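You operate a simulated robot arm through the tools that you are given. There is no shell and no other tool. Be economical: measure what you need, move in short steps, check, and stop when the job is done.

Carry out the task below with a simulated robot arm. There is one attempt and no reset: what you move stays moved.

TASK
Unlock and open the locker's service door, dial row 2, push the orange button and free the stuck door.
Fine: five cell doors and the service door end open; leave switch, slider and lever.

It is judged by the outcome, as a careful person would: the job done as asked, and still so three seconds after it is handed in. It fails if anything else is knocked over, pushed out of place, dropped, spilled or broken.

THE ROBOT
A 7-joint arm with a two-finger parallel gripper on a trunk, on a base that drives. Base frame: it is fixed to the floor where the robot stands at the start and does not move with it; the origin is under the middle of the robot, x ahead of it, y to its left, z up. Readings come in m, rad, newtons and seconds.
With the tool pointing down near the work surface it reaches from about 0.1 to 0.72 m from the robot's upright axis, wherever it stands. Its first joint turns from -2.897 to 2.897 rad. Places, roughly: locker light slider [0.4, -0.4, 0.9]; locker power switch [0.4, -0.4, 0.7]; locker service door [0.4, -0.3, 0.8]; number twenty-five door [-0.5, -1, 0.9]; number twenty-four door [-0.3, -0.9, 0.9]; number twenty-one door [0.2, -0.6, 0.9]; number twenty-three door [-0.2, -0.8, 0.9]; number twenty-two door [0, -0.7, 0.9]; orange button [0.5, -0.3, 0.7]; red lock key [0.4, -0.3, 0.8]; row dial [0.5, -0.3, 0.8]; teal lever [0.3, -0.4, 0.8]. Payload 1.57 kg.
The TCP is the grasp point between the finger pads, 0.03 m short of the fingertips. In the tool frame z runs along the fingers and y along their closing line. Largest opening 0.11 m; finger width 0.024, thickness 0.012; the body of the gripper, 0.048 by 0.112 m, starts 0.078 m behind the TCP.
Orientation is that of the tool frame in the base frame, as [roll, pitch, yaw] about the fixed x, y, z axes, in that order (R = Rz(yaw) Ry(pitch) Rx(roll)). With the fingers straight down and closing along the base's y, the tool's x points along the base's -x, its y along +y and its z along -z.

THE INTERFACE
- The arm moves only by the tool step_arm. Its argument "series" is a list of rows, each an object (a shift or turn left out is 0, a gripper value left out holds the last) with "dr": the turn, a rotation vector about the tool's x, y, z in units of 4 degrees (1.0 is 4 degrees), a list of three; "offset": the shift along the tool's x, y, z in units of 30 mm (1.0 is 30 mm), a list of three; "fingers": the closure in counts, from 0 (fully open) to 255 (shut). In form: [{"dr": [rx, ry, rz], "offset": [tx, ty, tz], "fingers": fingers}, ...]. A call has 1 to 20 rows; each row shifts and turns the commanded pose from where the row before left it, along the tool's axes as they then stand. A call with a number of a shift or a turn outside -1 to 1 is refused whole. Rows are played at 5 a second. More than 0.05 m and 0.15 rad between two rows, or a gripper value outside its range, and nothing of the call is played. Where a pose cannot be reached the arm comes as near as it can. A force on the tool above 60 N (or 10 N above the force at the start of the call, whichever is more), or a blocked arm, ends the call early, and 0.2 s more pass. The fingers move at their own pace (about 0.045 m/s each) and stop on an object; they squeeze with about 31 N. The grip force told is the motor's: it shows also when the fingers shut on nothing. Time passes only in rows, and 0.2 s behind the last, so rows that do not move let the fingers close. It gives the time, the measured TCP pose, the force on the tool (base axes), the opening and the grip force at its end, in the units of the frame above (readings bear some noise), with the torque about the TCP (base axes, N m) and any sound that the robot's microphone picked up.
- Cameras (640 x 400 px; columns grow to the right, rows downward): "scene" is now at [-0.0362, 0.0581, 1.5765]; the picture's right is [-0.96, -0.28, 0.00], its down [-0.23, 0.77, -0.60] and it looks along [0.17, -0.57, -0.80] (base axes); focal length 295 px, centre (320, 200). "wrist" rides on the gripper at [0.07, 0.016, -0.141] in the tool frame; the picture's right is [-0.23, 0.97, 0.00], its down [-0.86, -0.20, -0.48] and it looks along [-0.47, -0.11, 0.88] (tool axes); focal length 222 px, centre (320, 200). There is no depth. A picture from a camera that has moved, and an enlarged one, comes with that camera's place and axes in the base frame and with its lens.
- snapshot(camera): a new picture of that camera. It takes no simulated time.
- lift_body(by): slides the trunk up (or, below 0, down) by that many m; the arm and the scene camera ride with it, the base frame stays. It gives what a move gives, with no picture.
- roll_base(legs): drives the robot by 1 to 6 legs, each [ahead, turn to the left] in m and rad, along the robot's own axes; the way and the turn of a leg run together, so that a leg with both is an arc; at most 1.5 m and 3.142 rad a leg. The arm and the cameras ride along, it lands a little off, and it stops where it bumps. It gives what a move gives.
- pan_tilt(pan, tilt): turns the head with the scene camera to pan (to the left, within 2.705 rad either way) and tilt (down, from -0.506 to 1.204), counted from straight ahead of the robot. It gives what a move gives.
- inspect(camera, box): a new picture of the part [left, top, right, bottom] of that camera's present view, enlarged. It takes no simulated time.
- job_done(): hands the job in; it is judged then, once.

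Go step by step. Nothing tells you exact positions but the pictures and the camera data: compare them with the known pose of the tool, close in by small moves and look again before you grip or let go. The budget is 120 turns and 90 pictures, counting those below and the enlarged ones. Unless the task says otherwise, let go and move clear before handing in, and close with one line.

The tools are called after "Call:" by a JSON object that holds its "name" and its "arguments". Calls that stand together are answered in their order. step_arm: Moves the arm, as the interface text tells. Its arguments: {"type":"object","properties":{"series":{"type":"array","items":{"type":"object","properties":{"dr":{"type":"array","items":{"type":"number"}},"offset":{"type":"array","items":{"type":"number"}},"fingers":{"type":"number"}}}}},"required":["series"]} The other tools are called the same way: lift_body (by) slides the trunk up or down; roll_base (legs) drives the base; pan_tilt (pan, tilt) turns the head that bears the scene camera; snapshot (camera) takes a picture; inspect (camera, box) takes an enlarged picture of a part of a camera's view; job_done () hands the job in.

At the start:

```text
time_s: 0.0
tcp_pos: [0.2787, -0.3936, 1.1234]
tool_rot: [-3.141, 0.0, 3.141]
wrist_force: [0.0, 0.7, -0.6]
torque: [0.03, 0.0, 0.01]
grip_width: 0.1099
finger_force: 0.0
trunk travel left (down, up): [-0.525, 0.065]
robot x, y, heading: [0.0011, -0.027, -0.001]
head pan, tilt: [-1.285, 0.932]
```

scene: 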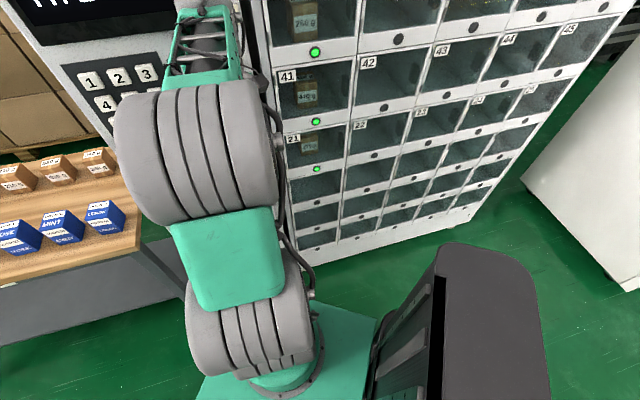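
wrist: 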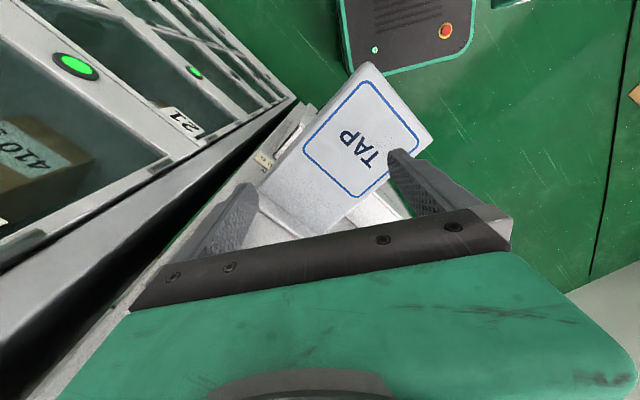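

The arm blocks the scene camera's view of the control panel, which is at around [0.4,-0.35]. I'll pan the head to look at the locker front.

Call:
{"name": "pan_tilt", "arguments": {"pan": -0.75, "tilt": 0.95}}

Call:
{"name": "snapshot", "arguments": {"camera": "scene"}}

```text
time_s: 1.0
tcp_pos: [0.2793, -0.3952, 1.1223]
tool_rot: [3.141, 0.0, 3.142]
wrist_force: [0.0, 0.3, 0.5]
torque: [0.01, 0.02, 0.0]
grip_width: 0.1099
finger_force: 0.0
trunk travel left (down, up): [-0.525, 0.065]
robot x, y, heading: [-0.0015, -0.0287, -0.002]
head pan, tilt: [-0.75, 0.949]
```

```text
87 pictures are left
camera scene: at [-0.0038, 0.079, 1.5752], right [-0.68, -0.73, 0.0], down [-0.59, 0.56, -0.58], along [0.43, -0.4, -0.81], focal length 295 px, centre (320, 200)
```

scene: 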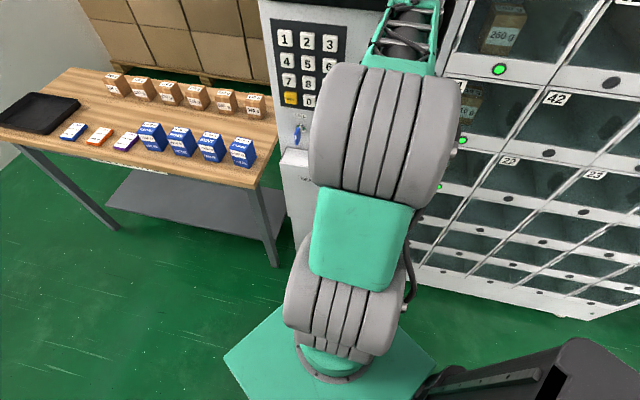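

The arm hides the control panel, so I'll pull the hand away from the locker. Then I'll yaw it so the wrist camera faces the panel.

Call:
{"name": "step_arm", "arguments": {"series": [{"offset": [0.5, 0.87, 0]}, {"offset": [0.5, 0.87, 0]}, {"offset": [0.5, 0.87, 0]}, {"offset": [0.5, 0.87, 0]}, {"offset": [0.5, 0.87, 0]}, {"dr": [0, 0, 1]}, {"dr": [0, 0, 1]}, {"dr": [0, 0, 1]}, {"dr": [0, 0, 1]}, {"dr": [0, 0, 1]}, {"dr": [0, 0, 1]}, {"dr": [0, 0, 1]}, {"dr": [0, 0, 1]}, {"dr": [0, 0, 1]}, {"dr": [0, 0, 1]}, {"dr": [0, 0, 1]}, {"dr": [0, 0, 1]}, {"dr": [0, 0, 1]}, {"dr": [0, 0, 1]}, {"dr": [0, 0, 1]}]}}

Call:
{"name": "snapshot", "arguments": {"camera": "scene"}}

Call:
{"name": "snapshot", "arguments": {"camera": "wrist"}}

```text
time_s: 5.2
tcp_pos: [0.2033, -0.263, 1.1222]
tool_rot: [-3.141, 0.0, 2.094]
wrist_force: [-0.1, 0.2, -0.5]
torque: [-0.02, 0.0, -0.02]
grip_width: 0.11
finger_force: 0.0
trunk travel left (down, up): [-0.525, 0.065]
robot x, y, heading: [0.002, -0.0222, -0.002]
head pan, tilt: [-0.75, 0.949]
```

```text
86 pictures are left
camera scene: at [-0.0038, 0.0793, 1.5752], right [-0.68, -0.73, 0.0], down [-0.59, 0.55, -0.58], along [0.43, -0.4, -0.81], focal length 295 px, centre (320, 200)
```

scene: 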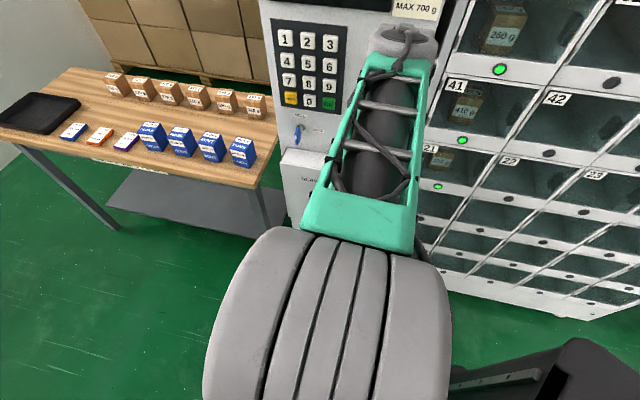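

```text
85 pictures are left
camera wrist: at [0.1834, -0.1938, 1.2646], right [0.96, 0.29, 0.0], down [0.25, -0.84, 0.48], along [0.14, -0.46, -0.88], focal length 222 px, centre (320, 200)
```

wrist: 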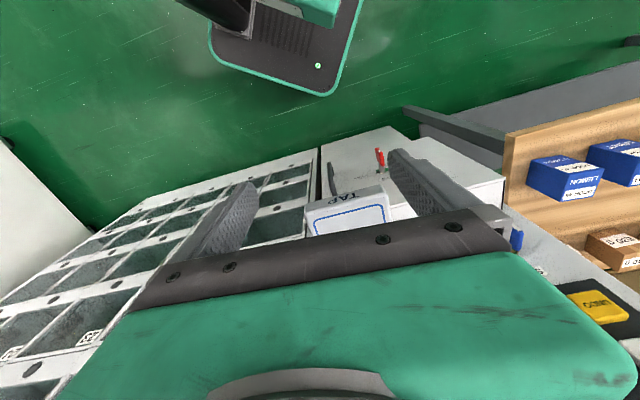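

The red key is in view on the panel and a blue part beside it, but the picture is upside down. I'll turn the hand another 180° so the camera rides on top when I tilt the tool level.

Call:
{"name": "step_arm", "arguments": {"series": [{"dr": [0, 0, -1]}, {"dr": [0, 0, -1]}, {"dr": [0, 0, -1]}, {"dr": [0, 0, -1]}, {"dr": [0, 0, -1]}, {"dr": [0, 0, -1]}, {"dr": [0, 0, -1]}, {"dr": [0, 0, -1]}, {"dr": [0, 0, -1]}, {"dr": [0, 0, -1]}, {"dr": [0, 0, -1]}, {"dr": [0, 0, -1]}, {"dr": [0, 0, -1]}, {"dr": [0, 0, -1]}, {"dr": [0, 0, -1]}, {"dr": [0, 0, -1]}, {"dr": [0, 0, -1]}, {"dr": [0, 0, -1]}, {"dr": [0, 0, -1]}, {"dr": [0, 0, -1]}]}}

Call:
{"name": "step_arm", "arguments": {"series": [{"dr": [0, 0, -1]}, {"dr": [0, 0, -1]}, {"dr": [0, 0, -1]}, {"dr": [0, 0, -1]}, {"dr": [0, 0, -1]}, {"dr": [0, 0, -1]}, {"dr": [0, 0, -1]}, {"dr": [0, 0, -1]}, {"dr": [0, 0, -1]}, {"dr": [0, 0, -1]}, {"dr": [0, 0, -1]}, {"dr": [0, 0, -1]}, {"dr": [0, 0, -1]}, {"dr": [0, 0, -1]}, {"dr": [0, 0, -1]}, {"dr": [0, 0, -1]}, {"dr": [0, 0, -1]}, {"dr": [0, 0, -1]}, {"dr": [0, 0, -1]}, {"dr": [0, 0, -1]}]}}

```text
time_s: 9.4
tcp_pos: [0.2042, -0.2629, 1.123]
tool_rot: [-3.141, -0.001, -2.79]
wrist_force: [-0.6, 0.1, 0.3]
torque: [0.0, 0.04, 0.0]
grip_width: 0.1097
finger_force: 0.0
trunk travel left (down, up): [-0.525, 0.065]
robot x, y, heading: [0.0006, -0.0232, 0.006]
head pan, tilt: [-0.75, 0.949]
```

```text
time_s: 13.6
tcp_pos: [0.2038, -0.263, 1.1228]
tool_rot: [3.142, -0.001, -1.394]
wrist_force: [-0.2, 0.2, -0.4]
torque: [-0.01, 0.0, 0.02]
grip_width: 0.1097
finger_force: 0.1
trunk travel left (down, up): [-0.525, 0.065]
robot x, y, heading: [0.0006, -0.0215, 0.0]
head pan, tilt: [-0.75, 0.949]
```

The rotation works. Before tilting I want more room, so I'll check that it's clear behind the robot for backing away from the locker.

Call:
{"name": "pan_tilt", "arguments": {"pan": 2.1, "tilt": 0.8}}

Call:
{"name": "snapshot", "arguments": {"camera": "scene"}}

Call:
{"name": "pan_tilt", "arguments": {"pan": -1.0, "tilt": 0.7}}

Call:
{"name": "snapshot", "arguments": {"camera": "scene"}}

```text
time_s: 16.1
tcp_pos: [0.2048, -0.2631, 1.1222]
tool_rot: [-3.142, 0.0, -1.395]
wrist_force: [0.9, 1.0, 0.4]
torque: [-0.01, 0.0, -0.01]
grip_width: 0.1101
finger_force: 0.0
trunk travel left (down, up): [-0.525, 0.065]
robot x, y, heading: [0.0005, -0.0265, -0.004]
head pan, tilt: [2.1, 0.799]
```

```text
84 pictures are left
camera scene: at [-0.0976, 0.1986, 1.5867], right [0.86, 0.5, 0.0], down [0.36, -0.62, -0.7], along [-0.35, 0.6, -0.72], focal length 295 px, centre (320, 200)
```

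scene: 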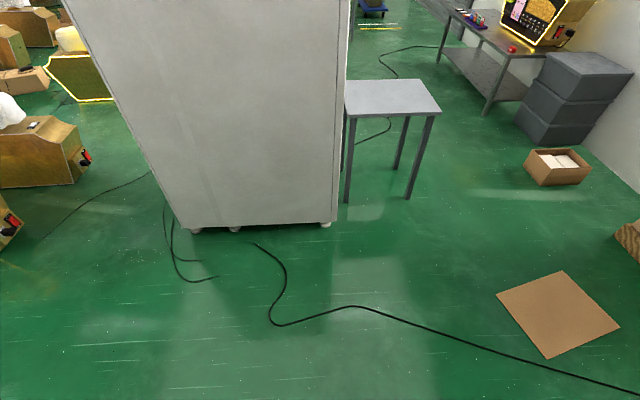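

```text
time_s: 18.7
tcp_pos: [0.2041, -0.262, 1.1218]
tool_rot: [3.142, 0.0, -1.394]
wrist_force: [0.0, -0.6, 0.4]
torque: [0.02, 0.0, -0.02]
grip_width: 0.1101
finger_force: 0.1
trunk travel left (down, up): [-0.525, 0.065]
robot x, y, heading: [0.001, -0.0239, -0.001]
head pan, tilt: [-1.0, 0.7]
```

```text
83 pictures are left
camera scene: at [-0.0111, 0.0574, 1.595], right [-0.84, -0.54, 0.0], down [-0.35, 0.54, -0.76], along [0.41, -0.64, -0.64], focal length 295 px, centre (320, 200)
```

scene: 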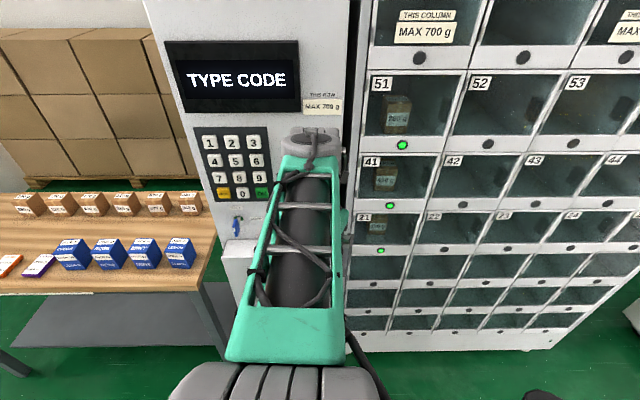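

It's clear for about 1 m behind. I'll turn to face the locker squarely and back off 0.25 m.

Call:
{"name": "roll_base", "arguments": {"legs": [[0, -1.047], [-0.25, 0]]}}

Call:
{"name": "pan_tilt", "arguments": {"pan": 0.3, "tilt": 0.75}}

Call:
{"name": "snapshot", "arguments": {"camera": "scene"}}

```text
time_s: 23.3
tcp_pos: [-0.2308, -0.0967, 1.1221]
tool_rot: [3.141, -0.001, -2.467]
wrist_force: [-0.9, 0.2, -0.5]
torque: [-0.01, 0.01, 0.02]
grip_width: 0.1101
finger_force: 0.0
trunk travel left (down, up): [-0.525, 0.065]
robot x, y, heading: [-0.1191, 0.1955, -1.071]
head pan, tilt: [-1.0, 0.7]
```

```text
time_s: 24.7
tcp_pos: [-0.2307, -0.0962, 1.122]
tool_rot: [3.141, 0.0, -2.467]
wrist_force: [0.1, -0.6, -0.5]
torque: [0.0, -0.03, 0.0]
grip_width: 0.1102
finger_force: 0.0
trunk travel left (down, up): [-0.525, 0.065]
robot x, y, heading: [-0.119, 0.1941, -1.07]
head pan, tilt: [0.3, 0.75]
```

```text
82 pictures are left
camera scene: at [0.0487, 0.2639, 1.5908], right [-0.7, -0.72, 0.0], down [-0.49, 0.48, -0.73], along [0.52, -0.51, -0.68], focal length 295 px, centre (320, 200)
```

scene: 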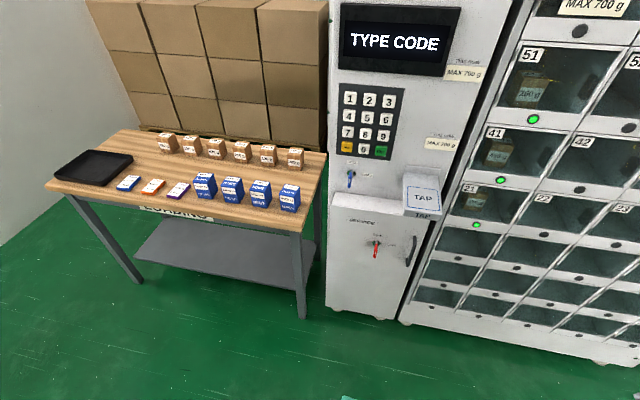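

Now the panel is in clear view. I'll zoom in on it.

Call:
{"name": "inspect", "arguments": {"camera": "scene", "box": [320, 150, 480, 250]}}

Call:
{"name": "inspect", "arguments": {"camera": "scene", "box": [320, 215, 440, 290]}}

Call:
{"name": "inspect", "arguments": {"camera": "scene", "box": [440, 100, 640, 260]}}

```text
4.00 times, centred on (400, 200) of scene
camera zoom: at [0.0487, 0.2639, 1.5908], right [-0.7, -0.72, 0.0], down [-0.49, 0.48, -0.73], along [0.52, -0.51, -0.68], focal length 1179 px, centre (0, 200)
```

zoom: 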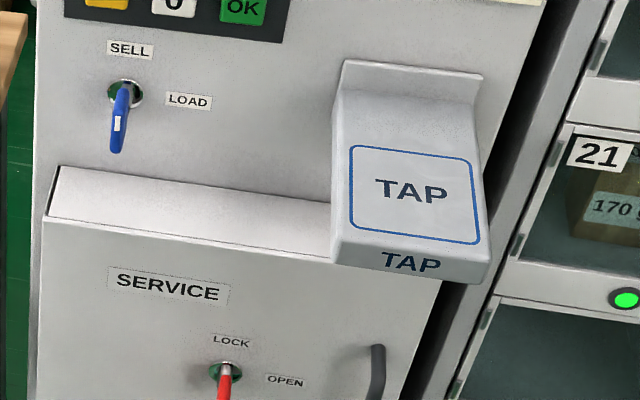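

```text
5.33 times, centred on (380, 252) of scene
camera zoom: at [0.0487, 0.2639, 1.5908], right [-0.7, -0.72, 0.0], down [-0.49, 0.48, -0.73], along [0.52, -0.51, -0.68], focal length 1572 px, centre (0, -80)
```

zoom: 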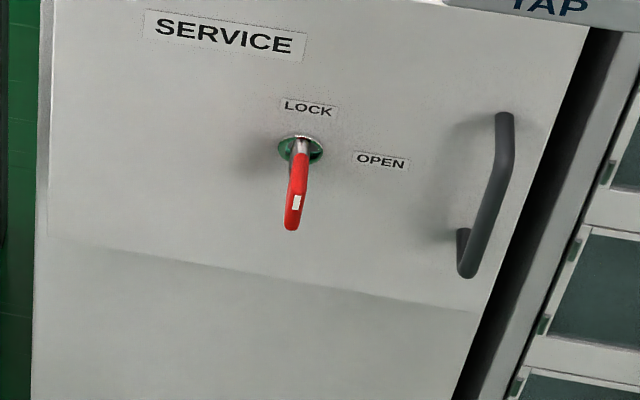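

```text
2.50 times, centred on (540, 180) of scene
camera zoom: at [0.0487, 0.2639, 1.5908], right [-0.7, -0.72, 0.0], down [-0.49, 0.48, -0.73], along [0.52, -0.51, -0.68], focal length 737 px, centre (-230, 250)
```

zoom: 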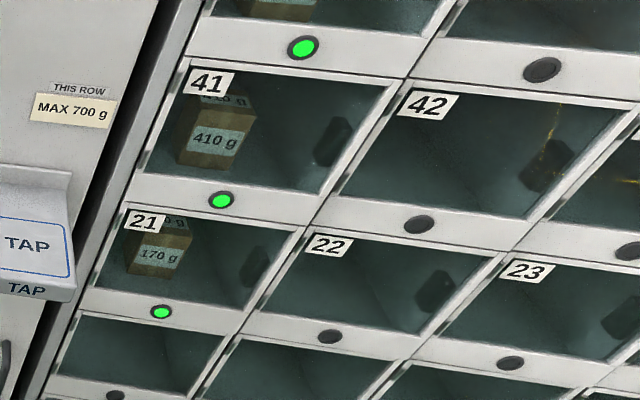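

The service door has a red key (turn from LOCK to OPEN, to the right) and a vertical handle on its right, so it hinges on the left. I make the face normal about azimuth 122°, the key about (0.36,-0.31,0.815) and the handle about (0.25,-0.34,0.76–0.90). Next I'll yaw the tool to face the panel and move it over.

Call:
{"name": "step_arm", "arguments": {"series": [{"dr": [0, 0, -1]}, {"dr": [0, 0, -1]}, {"dr": [0, 0, -1]}, {"dr": [0, 0, -1]}, {"dr": [0, 0, -1]}, {"dr": [0, 0, -1]}, {"dr": [0, 0, -1]}, {"dr": [0, 0, -1]}, {"dr": [0, 0, -1]}, {"dr": [0, 0, -1]}, {"dr": [0, 0, -1]}, {"dr": [0, 0, -1]}, {"dr": [0, 0, -1]}, {"dr": [0, 0, -1]}, {"dr": [0, 0, -1]}, {"dr": [0, 0, -1]}, {"dr": [0, 0, -1]}, {"dr": [0, 0, -1]}, {"dr": [0, 0, -1]}, {"dr": [0, 0, -1]}]}}

Call:
{"name": "step_arm", "arguments": {"series": [{"dr": [0, 0, -0.8]}, {"offset": [0.5, -0.99, 0]}, {"offset": [0.5, -0.99, 0]}, {"offset": [0.5, -0.99, 0]}, {"offset": [0.5, -0.99, 0]}, {"offset": [0.5, -0.99, 0]}, {"offset": [0.5, -0.99, 0]}, {"offset": [0.5, -0.99, 0]}, {"offset": [0.5, -0.99, 0]}, {"offset": [0.5, -0.99, 0]}, {"offset": [0.5, -0.99, 0]}, {"offset": [0.5, -0.99, 0]}, {"offset": [0.5, -0.99, 0]}, {"offset": [0.5, -0.99, 0]}]}}

```text
time_s: 26.3
tcp_pos: [-0.2214, -0.111, 1.1303]
tool_rot: [-3.133, 0.061, -2.017]
wrist_force: [0.5, 0.6, -0.6]
torque: [-0.02, -0.02, -0.02]
grip_width: 0.1099
finger_force: 0.1
out of reach, approached as far as the arm can: row 4
trunk travel left (down, up): [-0.525, 0.065]
robot x, y, heading: [-0.1205, 0.1971, -1.069]
head pan, tilt: [0.3, 0.75]
stopped in row 7: the arm was blocked; the commanded pose is now the measured one
```

```text
time_s: 29.3
tcp_pos: [0.0119, -0.4035, 1.1087]
tool_rot: [-3.127, 0.072, -1.963]
wrist_force: [-0.2, 0.3, 1.0]
torque: [-0.08, -0.03, -0.02]
grip_width: 0.11
finger_force: 0.1
out of reach, approached as far as the arm can: row 13, 14
trunk travel left (down, up): [-0.525, 0.065]
robot x, y, heading: [-0.12, 0.198, -1.076]
head pan, tilt: [0.3, 0.75]
```

The wrist joint hits its limit with the arm over on that side. I'll swing the arm left in front of the panel first, then finish the yaw.

Call:
{"name": "step_arm", "arguments": {"series": [{"offset": [-0.99, -0.12, 0]}, {"offset": [-0.99, -0.12, 0]}, {"offset": [-0.99, -0.12, 0]}, {"offset": [-0.99, -0.12, 0]}, {"offset": [-0.99, -0.12, 0]}, {"offset": [-0.99, -0.12, 0]}, {"offset": [-0.99, -0.12, 0]}, {"offset": [-0.99, -0.12, 0]}, {"offset": [-0.99, -0.12, 0]}, {"offset": [-0.99, -0.12, 0]}, {"offset": [-0.99, -0.12, 0]}, {"offset": [-0.99, -0.12, 0]}, {"offset": [-0.99, -0.12, 0]}]}}

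Call:
{"name": "step_arm", "arguments": {"series": [{"dr": [0, 0, -1]}, {"dr": [0, 0, -1]}, {"dr": [0, 0, -1]}, {"dr": [0, 0, -1]}, {"dr": [0, 0, -1]}, {"dr": [0, 0, -1]}, {"dr": [0, 0, -1]}, {"dr": [0, 0, -1]}, {"dr": [0, 0, -1]}, {"dr": [0, 0, -1]}, {"dr": [0, 0, -1]}]}}

```text
time_s: 32.1
tcp_pos: [0.242, -0.1159, 1.1954]
tool_rot: [-3.131, 0.077, -1.963]
wrist_force: [-0.1, 0.4, -0.2]
torque: [-0.01, -0.01, 0.02]
grip_width: 0.11
finger_force: 0.0
out of reach, approached as far as the arm can: row 1, 3, 4, 5, 6, 7, 8, 9, 10, 11, 13
trunk travel left (down, up): [-0.525, 0.065]
robot x, y, heading: [-0.1143, 0.1968, -1.077]
head pan, tilt: [0.3, 0.75]
```

```text
time_s: 34.5
tcp_pos: [0.2431, -0.1198, 1.1947]
tool_rot: [-3.081, 0.048, -1.193]
wrist_force: [-0.7, -0.4, 0.5]
torque: [-0.03, -0.01, 0.04]
grip_width: 0.1101
finger_force: 0.0
trunk travel left (down, up): [-0.525, 0.065]
robot x, y, heading: [-0.1171, 0.1943, -1.074]
head pan, tilt: [0.3, 0.75]
```

Now pitch the tool up to level.

Call:
{"name": "step_arm", "arguments": {"series": [{"dr": [0, 0, -1]}, {"dr": [0, 0, -1]}, {"dr": [0, 1, 0]}, {"dr": [0, 1, 0]}, {"dr": [0, 1, 0]}, {"dr": [0, 1, 0]}, {"dr": [0, 1, 0]}, {"dr": [0, 1, 0]}, {"dr": [0, 1, 0]}, {"dr": [0, 1, 0]}, {"dr": [0, 1, 0]}, {"dr": [0, 1, 0]}, {"dr": [0, 1, 0]}, {"dr": [0, 1, 0]}, {"dr": [0, 1, 0]}, {"dr": [0, 1, 0]}, {"dr": [0, 1, 0]}, {"dr": [0, 1, 0]}, {"dr": [0, 1, 0]}, {"dr": [0, 1, 0]}]}}

Call:
{"name": "snapshot", "arguments": {"camera": "wrist"}}

```text
time_s: 38.7
tcp_pos: [0.3523, -0.1978, 1.4735]
tool_rot: [-3.013, -1.008, -1.167]
wrist_force: [-0.4, -0.3, -0.3]
torque: [0.01, 0.01, -0.01]
grip_width: 0.11
finger_force: 0.0
out of reach, approached as far as the arm can: row 3, 4, 5, 6, 7, 8, 9, 10, 11, 12, 13, 14, 15, 16, 17, 18, 19, 20
trunk travel left (down, up): [-0.525, 0.065]
robot x, y, heading: [-0.1212, 0.1921, -1.072]
head pan, tilt: [0.3, 0.75]
```

```text
78 pictures are left
camera wrist: at [0.2896, -0.136, 1.6054], right [-0.89, -0.37, -0.26], down [-0.22, 0.86, -0.46], along [0.39, -0.35, -0.85], focal length 222 px, centre (320, 200)
```

wrist: 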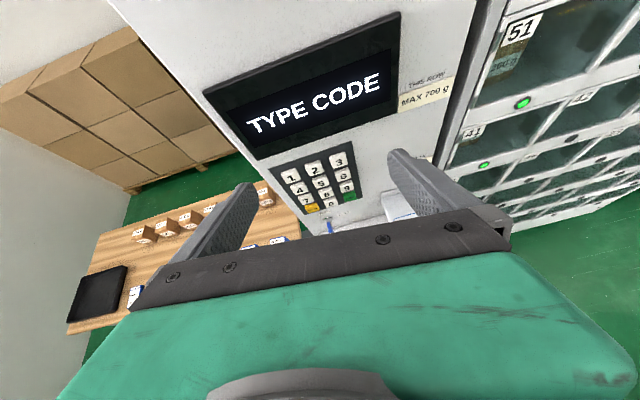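

The arm can't hold that level pose so high and close in, so the hand drifted up. I'll command it down to key height, staying back from the panel.

Call:
{"name": "step_arm", "arguments": {"series": [{"offset": [-0.95, 0, 0.31]}, {"offset": [-0.95, 0, 0.31]}, {"offset": [-0.95, 0, 0.31]}, {"offset": [-0.95, 0, 0.31]}, {"offset": [-0.95, 0, 0.31]}, {"offset": [-0.95, 0, 0.31]}, {"offset": [-0.95, 0, 0.31]}, {"offset": [-0.95, 0, 0.31]}, {"offset": [-0.95, 0, 0.31]}, {"offset": [-0.95, 0, 0.31]}]}}

Call:
{"name": "snapshot", "arguments": {"camera": "scene"}}

```text
time_s: 40.9
tcp_pos: [0.3525, -0.1976, 1.4713]
tool_rot: [-3.014, -1.008, -1.166]
wrist_force: [1.2, 0.1, 0.5]
torque: [0.01, 0.01, -0.01]
grip_width: 0.1099
finger_force: 0.1
out of reach, approached as far as the arm can: row 1, 2, 3, 4, 5, 6, 7, 8, 9, 10
trunk travel left (down, up): [-0.525, 0.065]
robot x, y, heading: [-0.1161, 0.1941, -1.073]
head pan, tilt: [0.3, 0.75]
```

```text
77 pictures are left
camera scene: at [0.0489, 0.2638, 1.5907], right [-0.7, -0.72, 0.0], down [-0.49, 0.48, -0.73], along [0.52, -0.51, -0.68], focal length 295 px, centre (320, 200)
```

scene: 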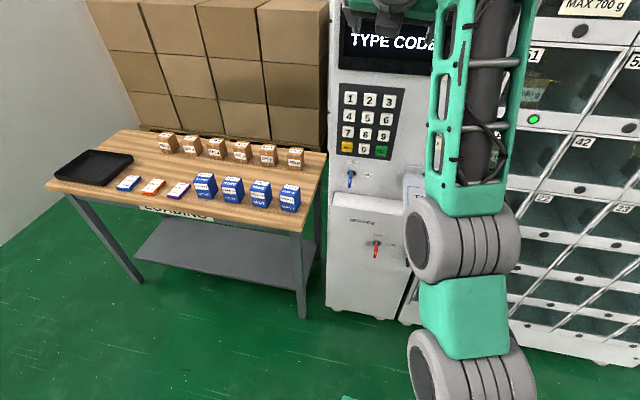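

The arm is cramped and stuck at a limit. I'll back the base away another 0.2 m and command small moves again.

Call:
{"name": "roll_base", "arguments": {"legs": [[-0.2, 0]]}}

Call:
{"name": "step_arm", "arguments": {"series": [{"offset": [0, 0, 1]}, {"offset": [0, 0, 1]}, {"offset": [0, 0, 1]}, {"offset": [0, 0, 1]}, {"offset": [0, 0, 1]}, {"offset": [0, 0, 1]}]}}

```text
time_s: 42.5
tcp_pos: [0.257, -0.0211, 1.4726]
tool_rot: [-3.014, -1.008, -1.165]
wrist_force: [-0.2, 0.5, 1.0]
torque: [0.02, -0.04, -0.03]
grip_width: 0.11
finger_force: 0.0
trunk travel left (down, up): [-0.525, 0.065]
robot x, y, heading: [-0.2158, 0.3709, -1.067]
head pan, tilt: [0.3, 0.75]
```

```text
time_s: 43.9
tcp_pos: [0.2569, -0.0682, 1.4348]
tool_rot: [-3.029, -0.943, -1.15]
wrist_force: [-0.8, 1.0, -0.2]
torque: [0.03, -0.01, 0.03]
grip_width: 0.1099
finger_force: 0.1
out of reach, approached as far as the arm can: row 1, 2, 3, 4, 5, 6
trunk travel left (down, up): [-0.525, 0.065]
robot x, y, heading: [-0.2107, 0.3678, -1.074]
head pan, tilt: [0.3, 0.75]
```

Level poses need the shoulder lower relative to the panel. I'll lower the trunk.

Call:
{"name": "lift_body", "arguments": {"by": -0.42}}

Call:
{"name": "step_arm", "arguments": {"series": [{"offset": [0, 0, 0]}, {"dr": [0, 1, 0]}, {"dr": [0, 1, 0]}, {"dr": [0, 1, 0]}, {"dr": [0, 1, 0]}, {"dr": [0, 1, 0]}]}}

Call:
{"name": "snapshot", "arguments": {"camera": "scene"}}

Call:
{"name": "snapshot", "arguments": {"camera": "wrist"}}

```text
refused: -0.42 is not a number from -0.4 to 0.4
```

```text
time_s: 45.2
tcp_pos: [0.2562, -0.0672, 1.4351]
tool_rot: [-3.028, -0.945, -1.15]
wrist_force: [0.4, -0.3, 0.0]
torque: [0.0, 0.0, 0.02]
grip_width: 0.11
finger_force: 0.0
out of reach, approached as far as the arm can: row 2, 3, 4, 5, 6
trunk travel left (down, up): [-0.525, 0.065]
robot x, y, heading: [-0.2157, 0.3693, -1.071]
head pan, tilt: [0.3, 0.75]
```

```text
76 pictures are left
camera scene: at [-0.0465, 0.4384, 1.5907], right [-0.7, -0.72, 0.0], down [-0.49, 0.47, -0.73], along [0.53, -0.51, -0.68], focal length 295 px, centre (320, 200)
```

scene: 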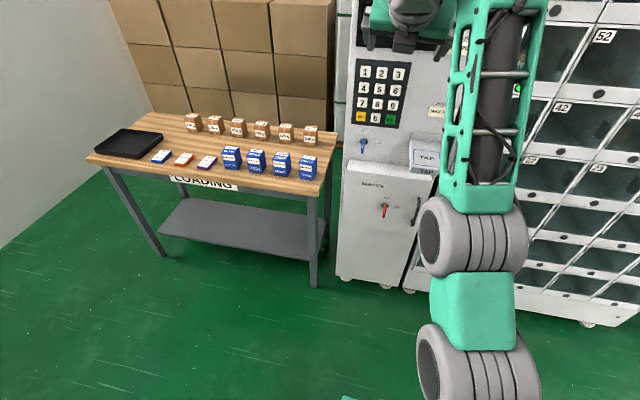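

```text
75 pictures are left
camera wrist: at [0.1982, -0.0133, 1.5742], right [-0.9, -0.36, -0.25], down [-0.24, 0.88, -0.4], along [0.36, -0.3, -0.88], focal length 222 px, centre (320, 200)
```

wrist: 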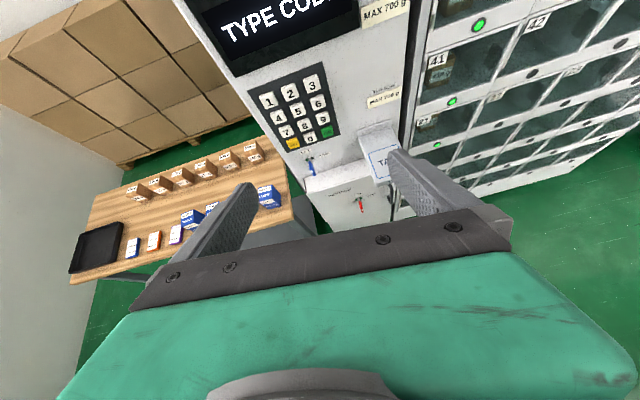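

Call:
{"name": "lift_body", "arguments": {"by": -0.4}}

Call:
{"name": "step_arm", "arguments": {"series": [{"offset": [0, 0, 0]}, {"dr": [0, 1, 0]}, {"dr": [0, 1, 0]}, {"dr": [0, 1, 0]}, {"dr": [0, 1, 0]}]}}

```text
time_s: 49.1
tcp_pos: [0.2574, -0.0657, 1.0358]
tool_rot: [-3.027, -0.945, -1.15]
wrist_force: [0.6, 0.3, 0.8]
torque: [0.0, 0.0, 0.01]
grip_width: 0.1101
finger_force: 0.1
trunk travel left (down, up): [-0.125, 0.465]
robot x, y, heading: [-0.2149, 0.3712, -1.069]
head pan, tilt: [0.3, 0.75]
```

```text
time_s: 50.3
tcp_pos: [0.2568, -0.0662, 1.0359]
tool_rot: [-3.029, -0.948, -1.15]
wrist_force: [-1.1, -0.6, 0.5]
torque: [-0.02, -0.01, 0.01]
grip_width: 0.11
finger_force: 0.1
out of reach, approached as far as the arm can: row 2, 3, 4, 5
trunk travel left (down, up): [-0.125, 0.465]
robot x, y, heading: [-0.2166, 0.3703, -1.072]
head pan, tilt: [0.3, 0.75]
```

Call:
{"name": "step_arm", "arguments": {"series": [{"dr": [0, -1, 0]}, {"dr": [0, -1, 0]}, {"dr": [0, -1, 0]}]}}

Call:
{"name": "pan_tilt", "arguments": {"pan": 0.0, "tilt": 0.1}}

Call:
{"name": "snapshot", "arguments": {"camera": "scene"}}

```text
time_s: 51.1
tcp_pos: [0.2573, -0.0672, 1.0356]
tool_rot: [-3.052, -0.737, -1.119]
wrist_force: [1.1, -0.4, 0.5]
torque: [-0.03, -0.01, 0.0]
grip_width: 0.1101
finger_force: 0.0
trunk travel left (down, up): [-0.125, 0.465]
robot x, y, heading: [-0.2135, 0.3702, -1.071]
head pan, tilt: [0.3, 0.75]
```

```text
time_s: 52.1
tcp_pos: [0.2563, -0.0662, 1.0363]
tool_rot: [-3.05, -0.737, -1.118]
wrist_force: [-0.3, -0.5, -0.3]
torque: [0.01, 0.01, 0.02]
grip_width: 0.1102
finger_force: 0.0
trunk travel left (down, up): [-0.125, 0.465]
robot x, y, heading: [-0.2155, 0.3697, -1.066]
head pan, tilt: [0.0, 0.099]
```

```text
74 pictures are left
camera scene: at [-0.0618, 0.4154, 1.2497], right [-0.88, -0.48, 0.0], down [-0.05, 0.09, -0.99], along [0.48, -0.87, -0.1], focal length 295 px, centre (320, 200)
```

scene: 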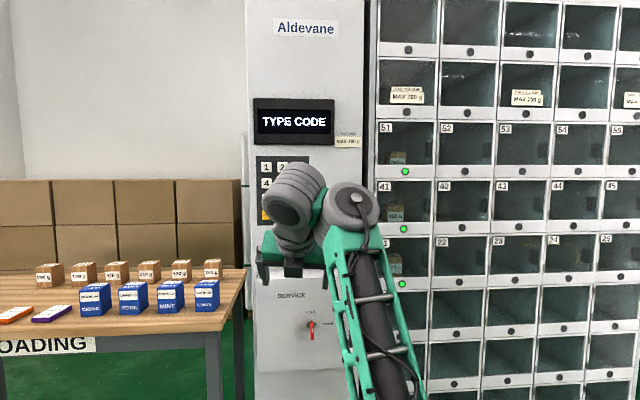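

Commands snap to what is reachable, so the state is clean. I'll pivot about the wrist instead of the TCP and see whether the tool can level out.

Call:
{"name": "step_arm", "arguments": {"series": [{"dr": [0, 1, 0], "offset": [0.55, 0, 0]}, {"dr": [0, 1, 0], "offset": [0.55, 0, 0]}, {"dr": [0, 1, 0], "offset": [0.55, 0, 0]}, {"dr": [0, 1, 0], "offset": [0.55, 0, 0]}, {"dr": [0, 1, 0], "offset": [0.55, 0, 0]}, {"dr": [0, 1, 0], "offset": [0.55, 0, 0]}, {"dr": [0, 1, 0], "offset": [0.55, 0, 0]}]}}

Call:
{"name": "snapshot", "arguments": {"camera": "scene"}}

```text
time_s: 53.7
tcp_pos: [0.1999, -0.0404, 1.1278]
tool_rot: [-2.993, -1.105, -1.191]
wrist_force: [-0.4, -1.4, -0.2]
torque: [0.04, -0.01, 0.03]
grip_width: 0.1101
finger_force: 0.1
out of reach, approached as far as the arm can: row 1, 2, 3, 4, 5, 6, 7
trunk travel left (down, up): [-0.125, 0.465]
robot x, y, heading: [-0.212, 0.3643, -1.066]
head pan, tilt: [0.0, 0.099]
```

```text
73 pictures are left
camera scene: at [-0.0616, 0.4152, 1.2497], right [-0.88, -0.48, 0.0], down [-0.05, 0.09, -0.99], along [0.48, -0.87, -0.1], focal length 295 px, centre (320, 200)
```

scene: 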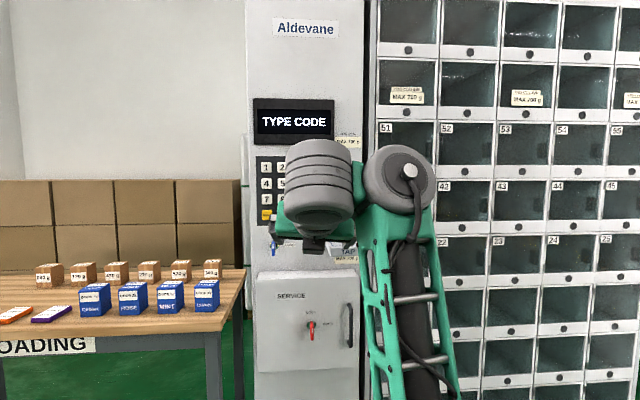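

Call:
{"name": "step_arm", "arguments": {"series": [{"offset": [-0.89, 0, 0.45]}, {"offset": [-0.89, 0, 0.45]}, {"offset": [-0.89, 0, 0.45]}, {"offset": [-0.89, 0, 0.45]}, {"offset": [-0.89, 0, 0.45]}, {"offset": [-0.89, 0, 0.45]}, {"offset": [-0.89, 0, 0.45]}]}}

Call:
{"name": "snapshot", "arguments": {"camera": "scene"}}

```text
time_s: 55.3
tcp_pos: [0.1998, -0.0417, 1.1286]
tool_rot: [-2.992, -1.104, -1.191]
wrist_force: [0.1, 0.6, -0.4]
torque: [0.05, -0.01, -0.02]
grip_width: 0.11
finger_force: 0.0
out of reach, approached as far as the arm can: row 1, 2, 3, 4, 5, 6, 7
trunk travel left (down, up): [-0.125, 0.465]
robot x, y, heading: [-0.2154, 0.3674, -1.071]
head pan, tilt: [0.0, 0.099]
```

```text
72 pictures are left
camera scene: at [-0.0619, 0.4154, 1.2498], right [-0.88, -0.48, 0.0], down [-0.05, 0.09, -1.0], along [0.48, -0.87, -0.1], focal length 295 px, centre (320, 200)
```

scene: 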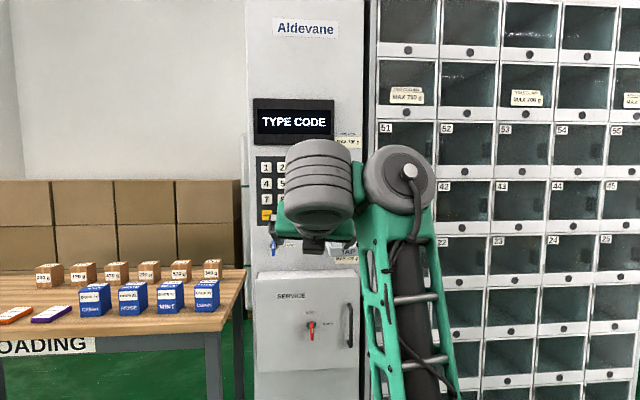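

I think the last wrist joint sits right at its limit with the camera on top. I'll roll the hand about its own axis by 180°, putting the camera below, which is mid-range for that joint.

Call:
{"name": "step_arm", "arguments": {"series": [{"dr": [0, 0, 1]}, {"dr": [0, 0, 1]}, {"dr": [0, 0, 1]}, {"dr": [0, 0, 1]}, {"dr": [0, 0, 1]}, {"dr": [0, 0, 1]}, {"dr": [0, 0, 1]}, {"dr": [0, 0, 1]}, {"dr": [0, 0, 1]}, {"dr": [0, 0, 1]}, {"dr": [0, 0, 1]}, {"dr": [0, 0, 1]}, {"dr": [0, 0, 1]}, {"dr": [0, 0, 1]}, {"dr": [0, 0, 1]}, {"dr": [0, 0, 1]}, {"dr": [0, 0, 1]}, {"dr": [0, 0, 1]}, {"dr": [0, 0, 1]}, {"dr": [0, 0, 1]}]}}

Call:
{"name": "step_arm", "arguments": {"series": [{"dr": [0, 0, 1]}, {"dr": [0, 0, 1]}, {"dr": [0, 0, 1]}, {"dr": [0, 0, 1]}, {"dr": [0, 0, 1]}, {"dr": [0, 0, 1]}, {"dr": [0, 0, 1]}, {"dr": [0, 0, 1]}, {"dr": [0, 0, 1]}, {"dr": [0, 0, 1]}, {"dr": [0, 0, 1]}, {"dr": [0, 0, 1]}, {"dr": [0, 0, 1]}, {"dr": [0, 0, 1]}, {"dr": [0, 0, 1]}, {"dr": [0, 0, 1]}, {"dr": [0, 0, 1]}, {"dr": [0, 0, 1]}, {"dr": [0, 0, 1]}, {"dr": [0, 0, 1]}]}}

Call:
{"name": "step_arm", "arguments": {"series": [{"dr": [0, 0, 1]}, {"dr": [0, 0, 1]}, {"dr": [0, 0, 1]}, {"dr": [0, 0, 1]}, {"dr": [0, 0, 1]}, {"dr": [0, -1, 0]}, {"dr": [0, -1, 0]}, {"dr": [0, -1, 0]}, {"dr": [0, -1, 0]}, {"dr": [0, -1, 0]}]}}

Call:
{"name": "snapshot", "arguments": {"camera": "scene"}}

```text
time_s: 59.5
tcp_pos: [0.1998, -0.04, 1.129]
tool_rot: [-2.033, -0.089, -2.55]
wrist_force: [0.9, -0.3, 0.0]
torque: [-0.03, -0.02, 0.0]
grip_width: 0.1099
finger_force: 0.0
trunk travel left (down, up): [-0.125, 0.465]
robot x, y, heading: [-0.2178, 0.3661, -1.075]
head pan, tilt: [0.0, 0.099]
```

```text
time_s: 63.7
tcp_pos: [0.1994, -0.0401, 1.1292]
tool_rot: [-2.643, 1.039, 2.681]
wrist_force: [0.3, -0.8, -0.2]
torque: [0.03, 0.01, -0.04]
grip_width: 0.1101
finger_force: 0.0
trunk travel left (down, up): [-0.125, 0.465]
robot x, y, heading: [-0.2134, 0.3702, -1.072]
head pan, tilt: [0.0, 0.099]
```

```text
time_s: 65.9
tcp_pos: [0.1992, -0.0395, 1.1304]
tool_rot: [2.992, 1.105, 1.951]
wrist_force: [0.0, 0.4, -0.1]
torque: [0.0, -0.01, -0.03]
grip_width: 0.1099
finger_force: 0.0
out of reach, approached as far as the arm can: row 6, 7, 8, 9, 10
trunk travel left (down, up): [-0.125, 0.465]
robot x, y, heading: [-0.214, 0.3692, -1.063]
head pan, tilt: [0.0, 0.099]
```

```text
71 pictures are left
camera scene: at [-0.0619, 0.4154, 1.2498], right [-0.88, -0.48, 0.0], down [-0.05, 0.09, -1.0], along [0.48, -0.87, -0.1], focal length 295 px, centre (320, 200)
```

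scene: 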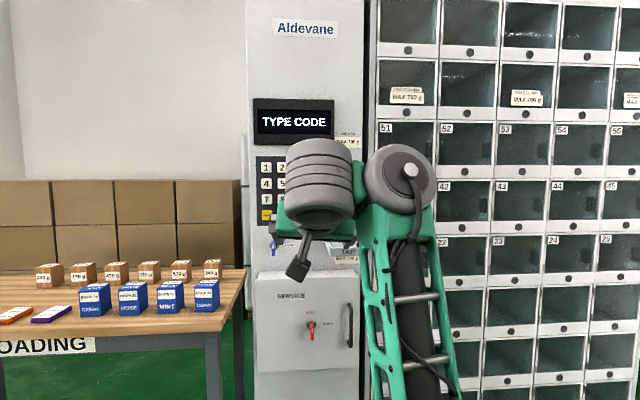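

Still stuck: I think the IK has drifted into a nearly straight elbow. I'll fold back to tool-down close to the body so the elbow bends again, then re-pitch by pivoting about the wrist.

Call:
{"name": "step_arm", "arguments": {"series": [{"dr": [0, 1, 0], "offset": [0.5, 0, 0]}, {"dr": [0, 1, 0], "offset": [0.5, 0, 0]}, {"dr": [0, 1, 0], "offset": [0.5, 0, 0]}, {"dr": [0, 1, 0], "offset": [0.5, 0, 0]}, {"dr": [0, 1, 0], "offset": [0.5, 0, 0]}, {"dr": [0, 1, 0], "offset": [0.5, 0, 0]}, {"dr": [0, 1, 0], "offset": [0.5, 0, 0]}, {"dr": [0, 1, 0], "offset": [0.5, 0, 0]}, {"dr": [0, 1, 0], "offset": [0.5, 0, 0]}, {"dr": [0, 1, 0], "offset": [0.5, 0, 0]}, {"dr": [0, 1, 0], "offset": [0.5, 0, 0]}, {"dr": [0, 1, 0], "offset": [0.5, 0, 0]}, {"dr": [0, 1, 0], "offset": [0.5, 0, 0]}, {"dr": [0, 1, 0], "offset": [0.5, 0, 0]}, {"dr": [0, 1, 0], "offset": [0.5, 0, 0]}, {"dr": [0, 1, 0], "offset": [0.5, 0, 0]}]}}

Call:
{"name": "snapshot", "arguments": {"camera": "scene"}}

```text
time_s: 69.3
tcp_pos: [0.1156, 0.1282, 0.9878]
tool_rot: [3.075, -0.008, 2.085]
wrist_force: [0.2, 0.1, -0.2]
torque: [0.0, 0.04, 0.04]
grip_width: 0.1101
finger_force: 0.0
out of reach, approached as far as the arm can: row 1, 16
trunk travel left (down, up): [-0.125, 0.465]
robot x, y, heading: [-0.2159, 0.3654, -1.072]
head pan, tilt: [0.0, 0.099]
```

```text
70 pictures are left
camera scene: at [-0.0618, 0.4153, 1.2498], right [-0.88, -0.48, 0.0], down [-0.05, 0.09, -0.99], along [0.48, -0.87, -0.1], focal length 295 px, centre (320, 200)
```

scene: 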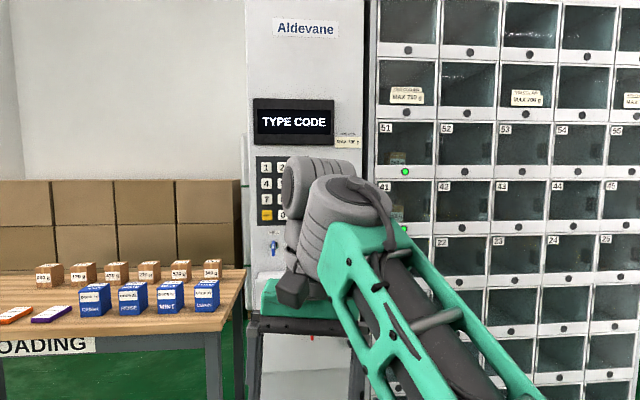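

Call:
{"name": "step_arm", "arguments": {"series": [{"dr": [0, -1, 0], "offset": [-0.37, 0, 0.07]}, {"dr": [0, -1, 0], "offset": [-0.37, 0, 0.07]}, {"dr": [0, -1, 0], "offset": [-0.37, 0, 0.07]}, {"dr": [0, -1, 0], "offset": [-0.37, 0, 0.07]}, {"dr": [0, -1, 0], "offset": [-0.37, 0, 0.07]}, {"dr": [0, -1, 0], "offset": [-0.33, 0, 0.19]}, {"dr": [0, -1, 0], "offset": [-0.33, 0, 0.19]}, {"dr": [0, -1, 0], "offset": [-0.33, 0, 0.19]}, {"dr": [0, -1, 0], "offset": [-0.33, 0, 0.19]}, {"dr": [0, -1, 0], "offset": [-0.33, 0, 0.19]}, {"dr": [0, -1, 0], "offset": [-0.23, 0, 0.3]}, {"dr": [0, -1, 0], "offset": [-0.23, 0, 0.3]}, {"dr": [0, -1, 0], "offset": [-0.23, 0, 0.3]}, {"dr": [0, -1, 0], "offset": [-0.23, 0, 0.3]}, {"dr": [0, -1, 0], "offset": [-0.23, 0, 0.3]}, {"dr": [0, -1, 0], "offset": [-0.23, 0, 0.3]}]}}

Call:
{"name": "snapshot", "arguments": {"camera": "scene"}}

```text
time_s: 72.7
tcp_pos: [0.194, 0.0051, 1.1078]
tool_rot: [3.033, 0.952, 1.993]
wrist_force: [0.1, -0.3, 0.1]
torque: [0.01, -0.03, 0.02]
grip_width: 0.11
finger_force: 0.2
out of reach, approached as far as the arm can: row 6, 7, 9, 12, 13, 14, 15, 16
trunk travel left (down, up): [-0.125, 0.465]
robot x, y, heading: [-0.2128, 0.3665, -1.07]
head pan, tilt: [0.0, 0.099]
```

```text
69 pictures are left
camera scene: at [-0.0618, 0.4154, 1.2498], right [-0.88, -0.48, 0.0], down [-0.05, 0.09, -0.99], along [0.48, -0.87, -0.1], focal length 295 px, centre (320, 200)
```

scene: 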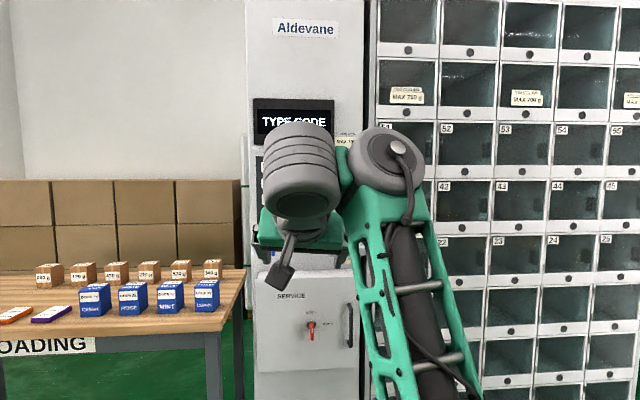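

The elbow has swung out to the right, twisting the forearm, probably from earlier pushing against the last joint's limit. I'll undo that: go tool-down again and spin the hand to the opposite limit, which should drag the elbow back up.

Call:
{"name": "step_arm", "arguments": {"series": [{"dr": [0, 1, 0], "offset": [0.4, 0, -0.2]}, {"dr": [0, 1, 0], "offset": [0.4, 0, -0.2]}, {"dr": [0, 1, 0], "offset": [0.4, 0, -0.2]}, {"dr": [0, 1, 0], "offset": [0.4, 0, -0.1]}, {"dr": [0, 1, 0], "offset": [0.4, 0, -0.1]}, {"dr": [0, 1, 0], "offset": [0.4, 0, -0.1]}, {"dr": [0, 1, 0], "offset": [0.4, 0, 0]}, {"dr": [0, 1, 0], "offset": [0.4, 0, 0]}, {"dr": [0, 1, 0], "offset": [0.4, 0, 0]}, {"dr": [0, 1, 0], "offset": [0.4, 0, 0]}, {"dr": [0, 1, 0], "offset": [0.4, 0, 0]}, {"dr": [0, 1, 0], "offset": [0.4, 0, 0]}, {"dr": [0, 1, 0], "offset": [0.4, 0, 0]}, {"dr": [0, 0.6, 0], "offset": [0.4, 0, 0]}]}}

Call:
{"name": "step_arm", "arguments": {"series": [{"dr": [0, 0, 1]}, {"dr": [0, 0, 1]}, {"dr": [0, 0, 1]}, {"dr": [0, 0, 1]}, {"dr": [0, 0, 1]}, {"dr": [0, 0, 1]}, {"dr": [0, 0, 1]}, {"dr": [0, 0, 1]}, {"dr": [0, 0, 1]}, {"dr": [0, 0, 1]}, {"dr": [0, 0, 1]}, {"dr": [0, 0, 1]}, {"dr": [0, 0, 1]}, {"dr": [0, 0, 1]}, {"dr": [0, 0, 1]}, {"dr": [0, 0, 1]}, {"dr": [0, 0, 1]}, {"dr": [0, 0, 1]}, {"dr": [0, 0, 1]}, {"dr": [0, 0, 1]}]}}

Call:
{"name": "step_arm", "arguments": {"series": [{"dr": [0, 0, 1]}, {"dr": [0, 0, 1]}, {"dr": [0, 0, 1]}, {"dr": [0, 0, 1]}, {"dr": [0, 0, 1]}, {"dr": [0, 0, 1]}, {"dr": [0, 0, 1]}, {"dr": [0, 0, 1]}, {"dr": [0, 0, 1]}, {"dr": [0, 0, 1]}, {"dr": [0, 0, 1]}, {"dr": [0, 0, 1]}, {"dr": [0, 0, 1]}, {"dr": [0, 0, 1]}, {"dr": [0, 0, 1]}, {"dr": [0, 0, 1]}, {"dr": [0, 0, 1]}, {"dr": [0, 0, 1]}, {"dr": [0, 0, 1]}, {"dr": [0, 0, 1]}]}}

Call:
{"name": "snapshot", "arguments": {"camera": "scene"}}

```text
time_s: 75.7
tcp_pos: [0.1267, 0.1293, 1.0224]
tool_rot: [3.081, 0.116, 2.073]
wrist_force: [0.1, 0.0, -0.9]
torque: [-0.02, 0.01, 0.01]
grip_width: 0.1101
finger_force: 0.1
out of reach, approached as far as the arm can: row 11, 12, 13, 14
trunk travel left (down, up): [-0.125, 0.465]
robot x, y, heading: [-0.2149, 0.369, -1.069]
head pan, tilt: [0.0, 0.099]
```

```text
time_s: 79.9
tcp_pos: [0.1254, 0.1279, 1.0224]
tool_rot: [3.014, -0.033, 0.753]
wrist_force: [-0.3, 0.9, 0.2]
torque: [0.0, -0.01, 0.01]
grip_width: 0.11
finger_force: 0.1
out of reach, approached as far as the arm can: row 1
trunk travel left (down, up): [-0.125, 0.465]
robot x, y, heading: [-0.2132, 0.3666, -1.066]
head pan, tilt: [0.0, 0.099]
```

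```text
time_s: 84.1
tcp_pos: [0.1107, 0.1081, 1.013]
tool_rot: [-3.114, -0.135, -0.563]
wrist_force: [-0.1, -0.1, 0.2]
torque: [0.0, 0.01, -0.01]
grip_width: 0.1101
finger_force: 0.1
out of reach, approached as far as the arm can: row 18, 19, 20
trunk travel left (down, up): [-0.125, 0.465]
robot x, y, heading: [-0.2125, 0.3731, -1.072]
head pan, tilt: [0.0, 0.099]
```

```text
68 pictures are left
camera scene: at [-0.0618, 0.4155, 1.2498], right [-0.88, -0.48, 0.0], down [-0.05, 0.09, -1.0], along [0.48, -0.87, -0.1], focal length 295 px, centre (320, 200)
```

scene: 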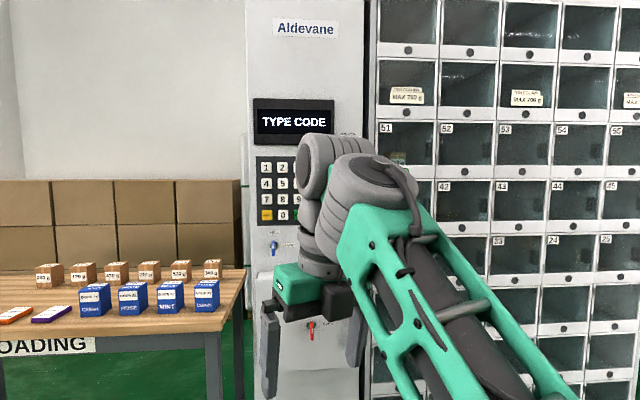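

Call:
{"name": "step_arm", "arguments": {"series": [{"dr": [0, 0, 1]}, {"dr": [0, 0, 1]}, {"dr": [0, 0, 1]}, {"dr": [0, 0, 1]}, {"dr": [0, 0, 1]}, {"dr": [0, 0, 1]}, {"dr": [0, 0, 1]}, {"dr": [0, 0, 1]}, {"dr": [0, 0, 1]}, {"dr": [0, 0, 1]}, {"dr": [0, 0, 1]}, {"dr": [0, 0, 1]}, {"dr": [0, 0, 1]}, {"dr": [0, 0, 1]}, {"dr": [0, 0, 1]}, {"dr": [0, 0, 1]}, {"dr": [0, 0, 1]}, {"dr": [0, 0, 1]}, {"dr": [0, 0, 1]}, {"dr": [0, 0, 1]}]}}

Call:
{"name": "snapshot", "arguments": {"camera": "scene"}}

```text
time_s: 88.3
tcp_pos: [0.0895, 0.1036, 0.8767]
tool_rot: [-2.996, -0.01, -1.744]
wrist_force: [-0.2, 0.1, -0.3]
torque: [0.03, 0.02, -0.02]
grip_width: 0.1099
finger_force: 0.1
out of reach, approached as far as the arm can: row 1, 2, 3, 4, 5, 6, 7, 8, 9, 10, 11, 12, 13, 15, 17, 19
trunk travel left (down, up): [-0.125, 0.465]
robot x, y, heading: [-0.2139, 0.3679, -1.067]
head pan, tilt: [0.0, 0.099]
```

```text
67 pictures are left
camera scene: at [-0.062, 0.4154, 1.2498], right [-0.88, -0.48, 0.0], down [-0.05, 0.09, -1.0], along [0.48, -0.87, -0.1], focal length 295 px, centre (320, 200)
```

scene: 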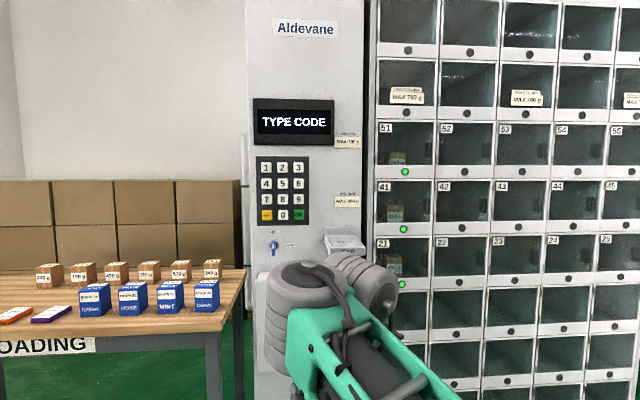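

The elbow has come around. Now I'll bring the hand to camera-up and try pitching again, moving forward as I do.

Call:
{"name": "step_arm", "arguments": {"series": [{"dr": [0, 0, -1]}, {"dr": [0, 0, -1]}, {"dr": [0, 0, -1]}, {"dr": [0, 0, -1]}, {"dr": [0, 0, -1]}, {"dr": [0, 0, -1]}, {"dr": [0, 0, -1]}, {"dr": [0, 0, -1]}, {"dr": [0, 0, -1]}, {"dr": [0, 0, -1]}, {"dr": [0, 1, 0], "offset": [0.4, 0, 0]}, {"dr": [0, 1, 0], "offset": [0.4, 0, 0]}, {"dr": [0, 1, 0], "offset": [0.4, 0, 0]}, {"dr": [0, 1, 0], "offset": [0.4, 0, 0]}, {"dr": [0, 1, 0], "offset": [0.4, 0, 0]}, {"dr": [0, 1, 0], "offset": [0.4, 0, 0]}, {"dr": [0, 1, 0], "offset": [0.4, 0, 0]}, {"dr": [0, 1, 0], "offset": [0.4, 0, 0]}, {"dr": [0, 1, 0], "offset": [0.4, 0, 0]}, {"dr": [0, 1, 0], "offset": [0.4, 0, 0]}]}}

Call:
{"name": "step_arm", "arguments": {"series": [{"dr": [0, 1, 0], "offset": [0.2, 0, 0.3]}, {"dr": [0, 1, 0], "offset": [0.2, 0, 0.3]}, {"dr": [0, 1, 0], "offset": [0.2, 0, 0.3]}, {"dr": [0, 1, 0], "offset": [0.2, 0, 0.3]}, {"dr": [0, 1, 0], "offset": [0.2, 0, 0.3]}, {"dr": [0, 1, 0], "offset": [0, 0, 0.3]}, {"dr": [0, 1, 0], "offset": [0, 0, 0.3]}, {"dr": [0, 1, 0], "offset": [0, 0, 0.3]}, {"dr": [0, 1, 0], "offset": [0, 0, 0.3]}]}}

Call:
{"name": "snapshot", "arguments": {"camera": "scene"}}

```text
time_s: 92.5
tcp_pos: [0.139, 0.0151, 0.9261]
tool_rot: [-2.998, -0.789, -1.142]
wrist_force: [-0.5, 0.1, 0.3]
torque: [-0.01, 0.0, 0.02]
grip_width: 0.1099
finger_force: 0.1
out of reach, approached as far as the arm can: row 11, 12
trunk travel left (down, up): [-0.125, 0.465]
robot x, y, heading: [-0.2121, 0.3699, -1.072]
head pan, tilt: [0.0, 0.099]
```

```text
time_s: 93.3
tcp_pos: [0.1967, -0.0076, 0.8339]
tool_rot: [3.134, -0.845, -0.998]
wrist_force: [-0.7, -0.2, 0.7]
torque: [0.05, -0.01, 0.01]
grip_width: 0.1097
finger_force: 0.0
out of reach, approached as far as the arm can: row 4
trunk travel left (down, up): [-0.125, 0.465]
robot x, y, heading: [-0.2125, 0.3707, -1.066]
head pan, tilt: [0.0, 0.099]
stopped in row 4: the arm was blocked; the commanded pose is now the measured one
```

```text
66 pictures are left
camera scene: at [-0.0558, 0.407, 1.2471], right [-0.88, -0.48, 0.0], down [-0.05, 0.09, -0.99], along [0.48, -0.87, -0.11], focal length 295 px, centre (320, 200)
```

scene: 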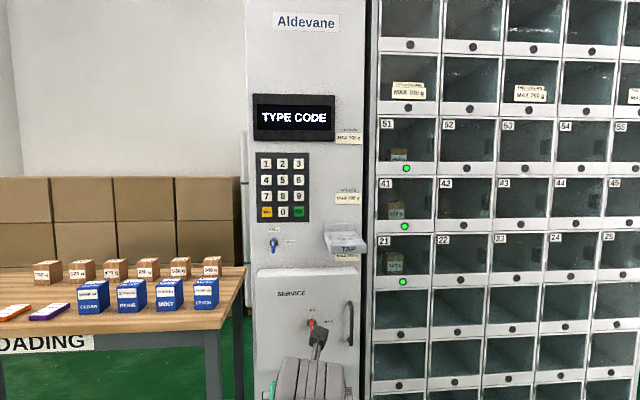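

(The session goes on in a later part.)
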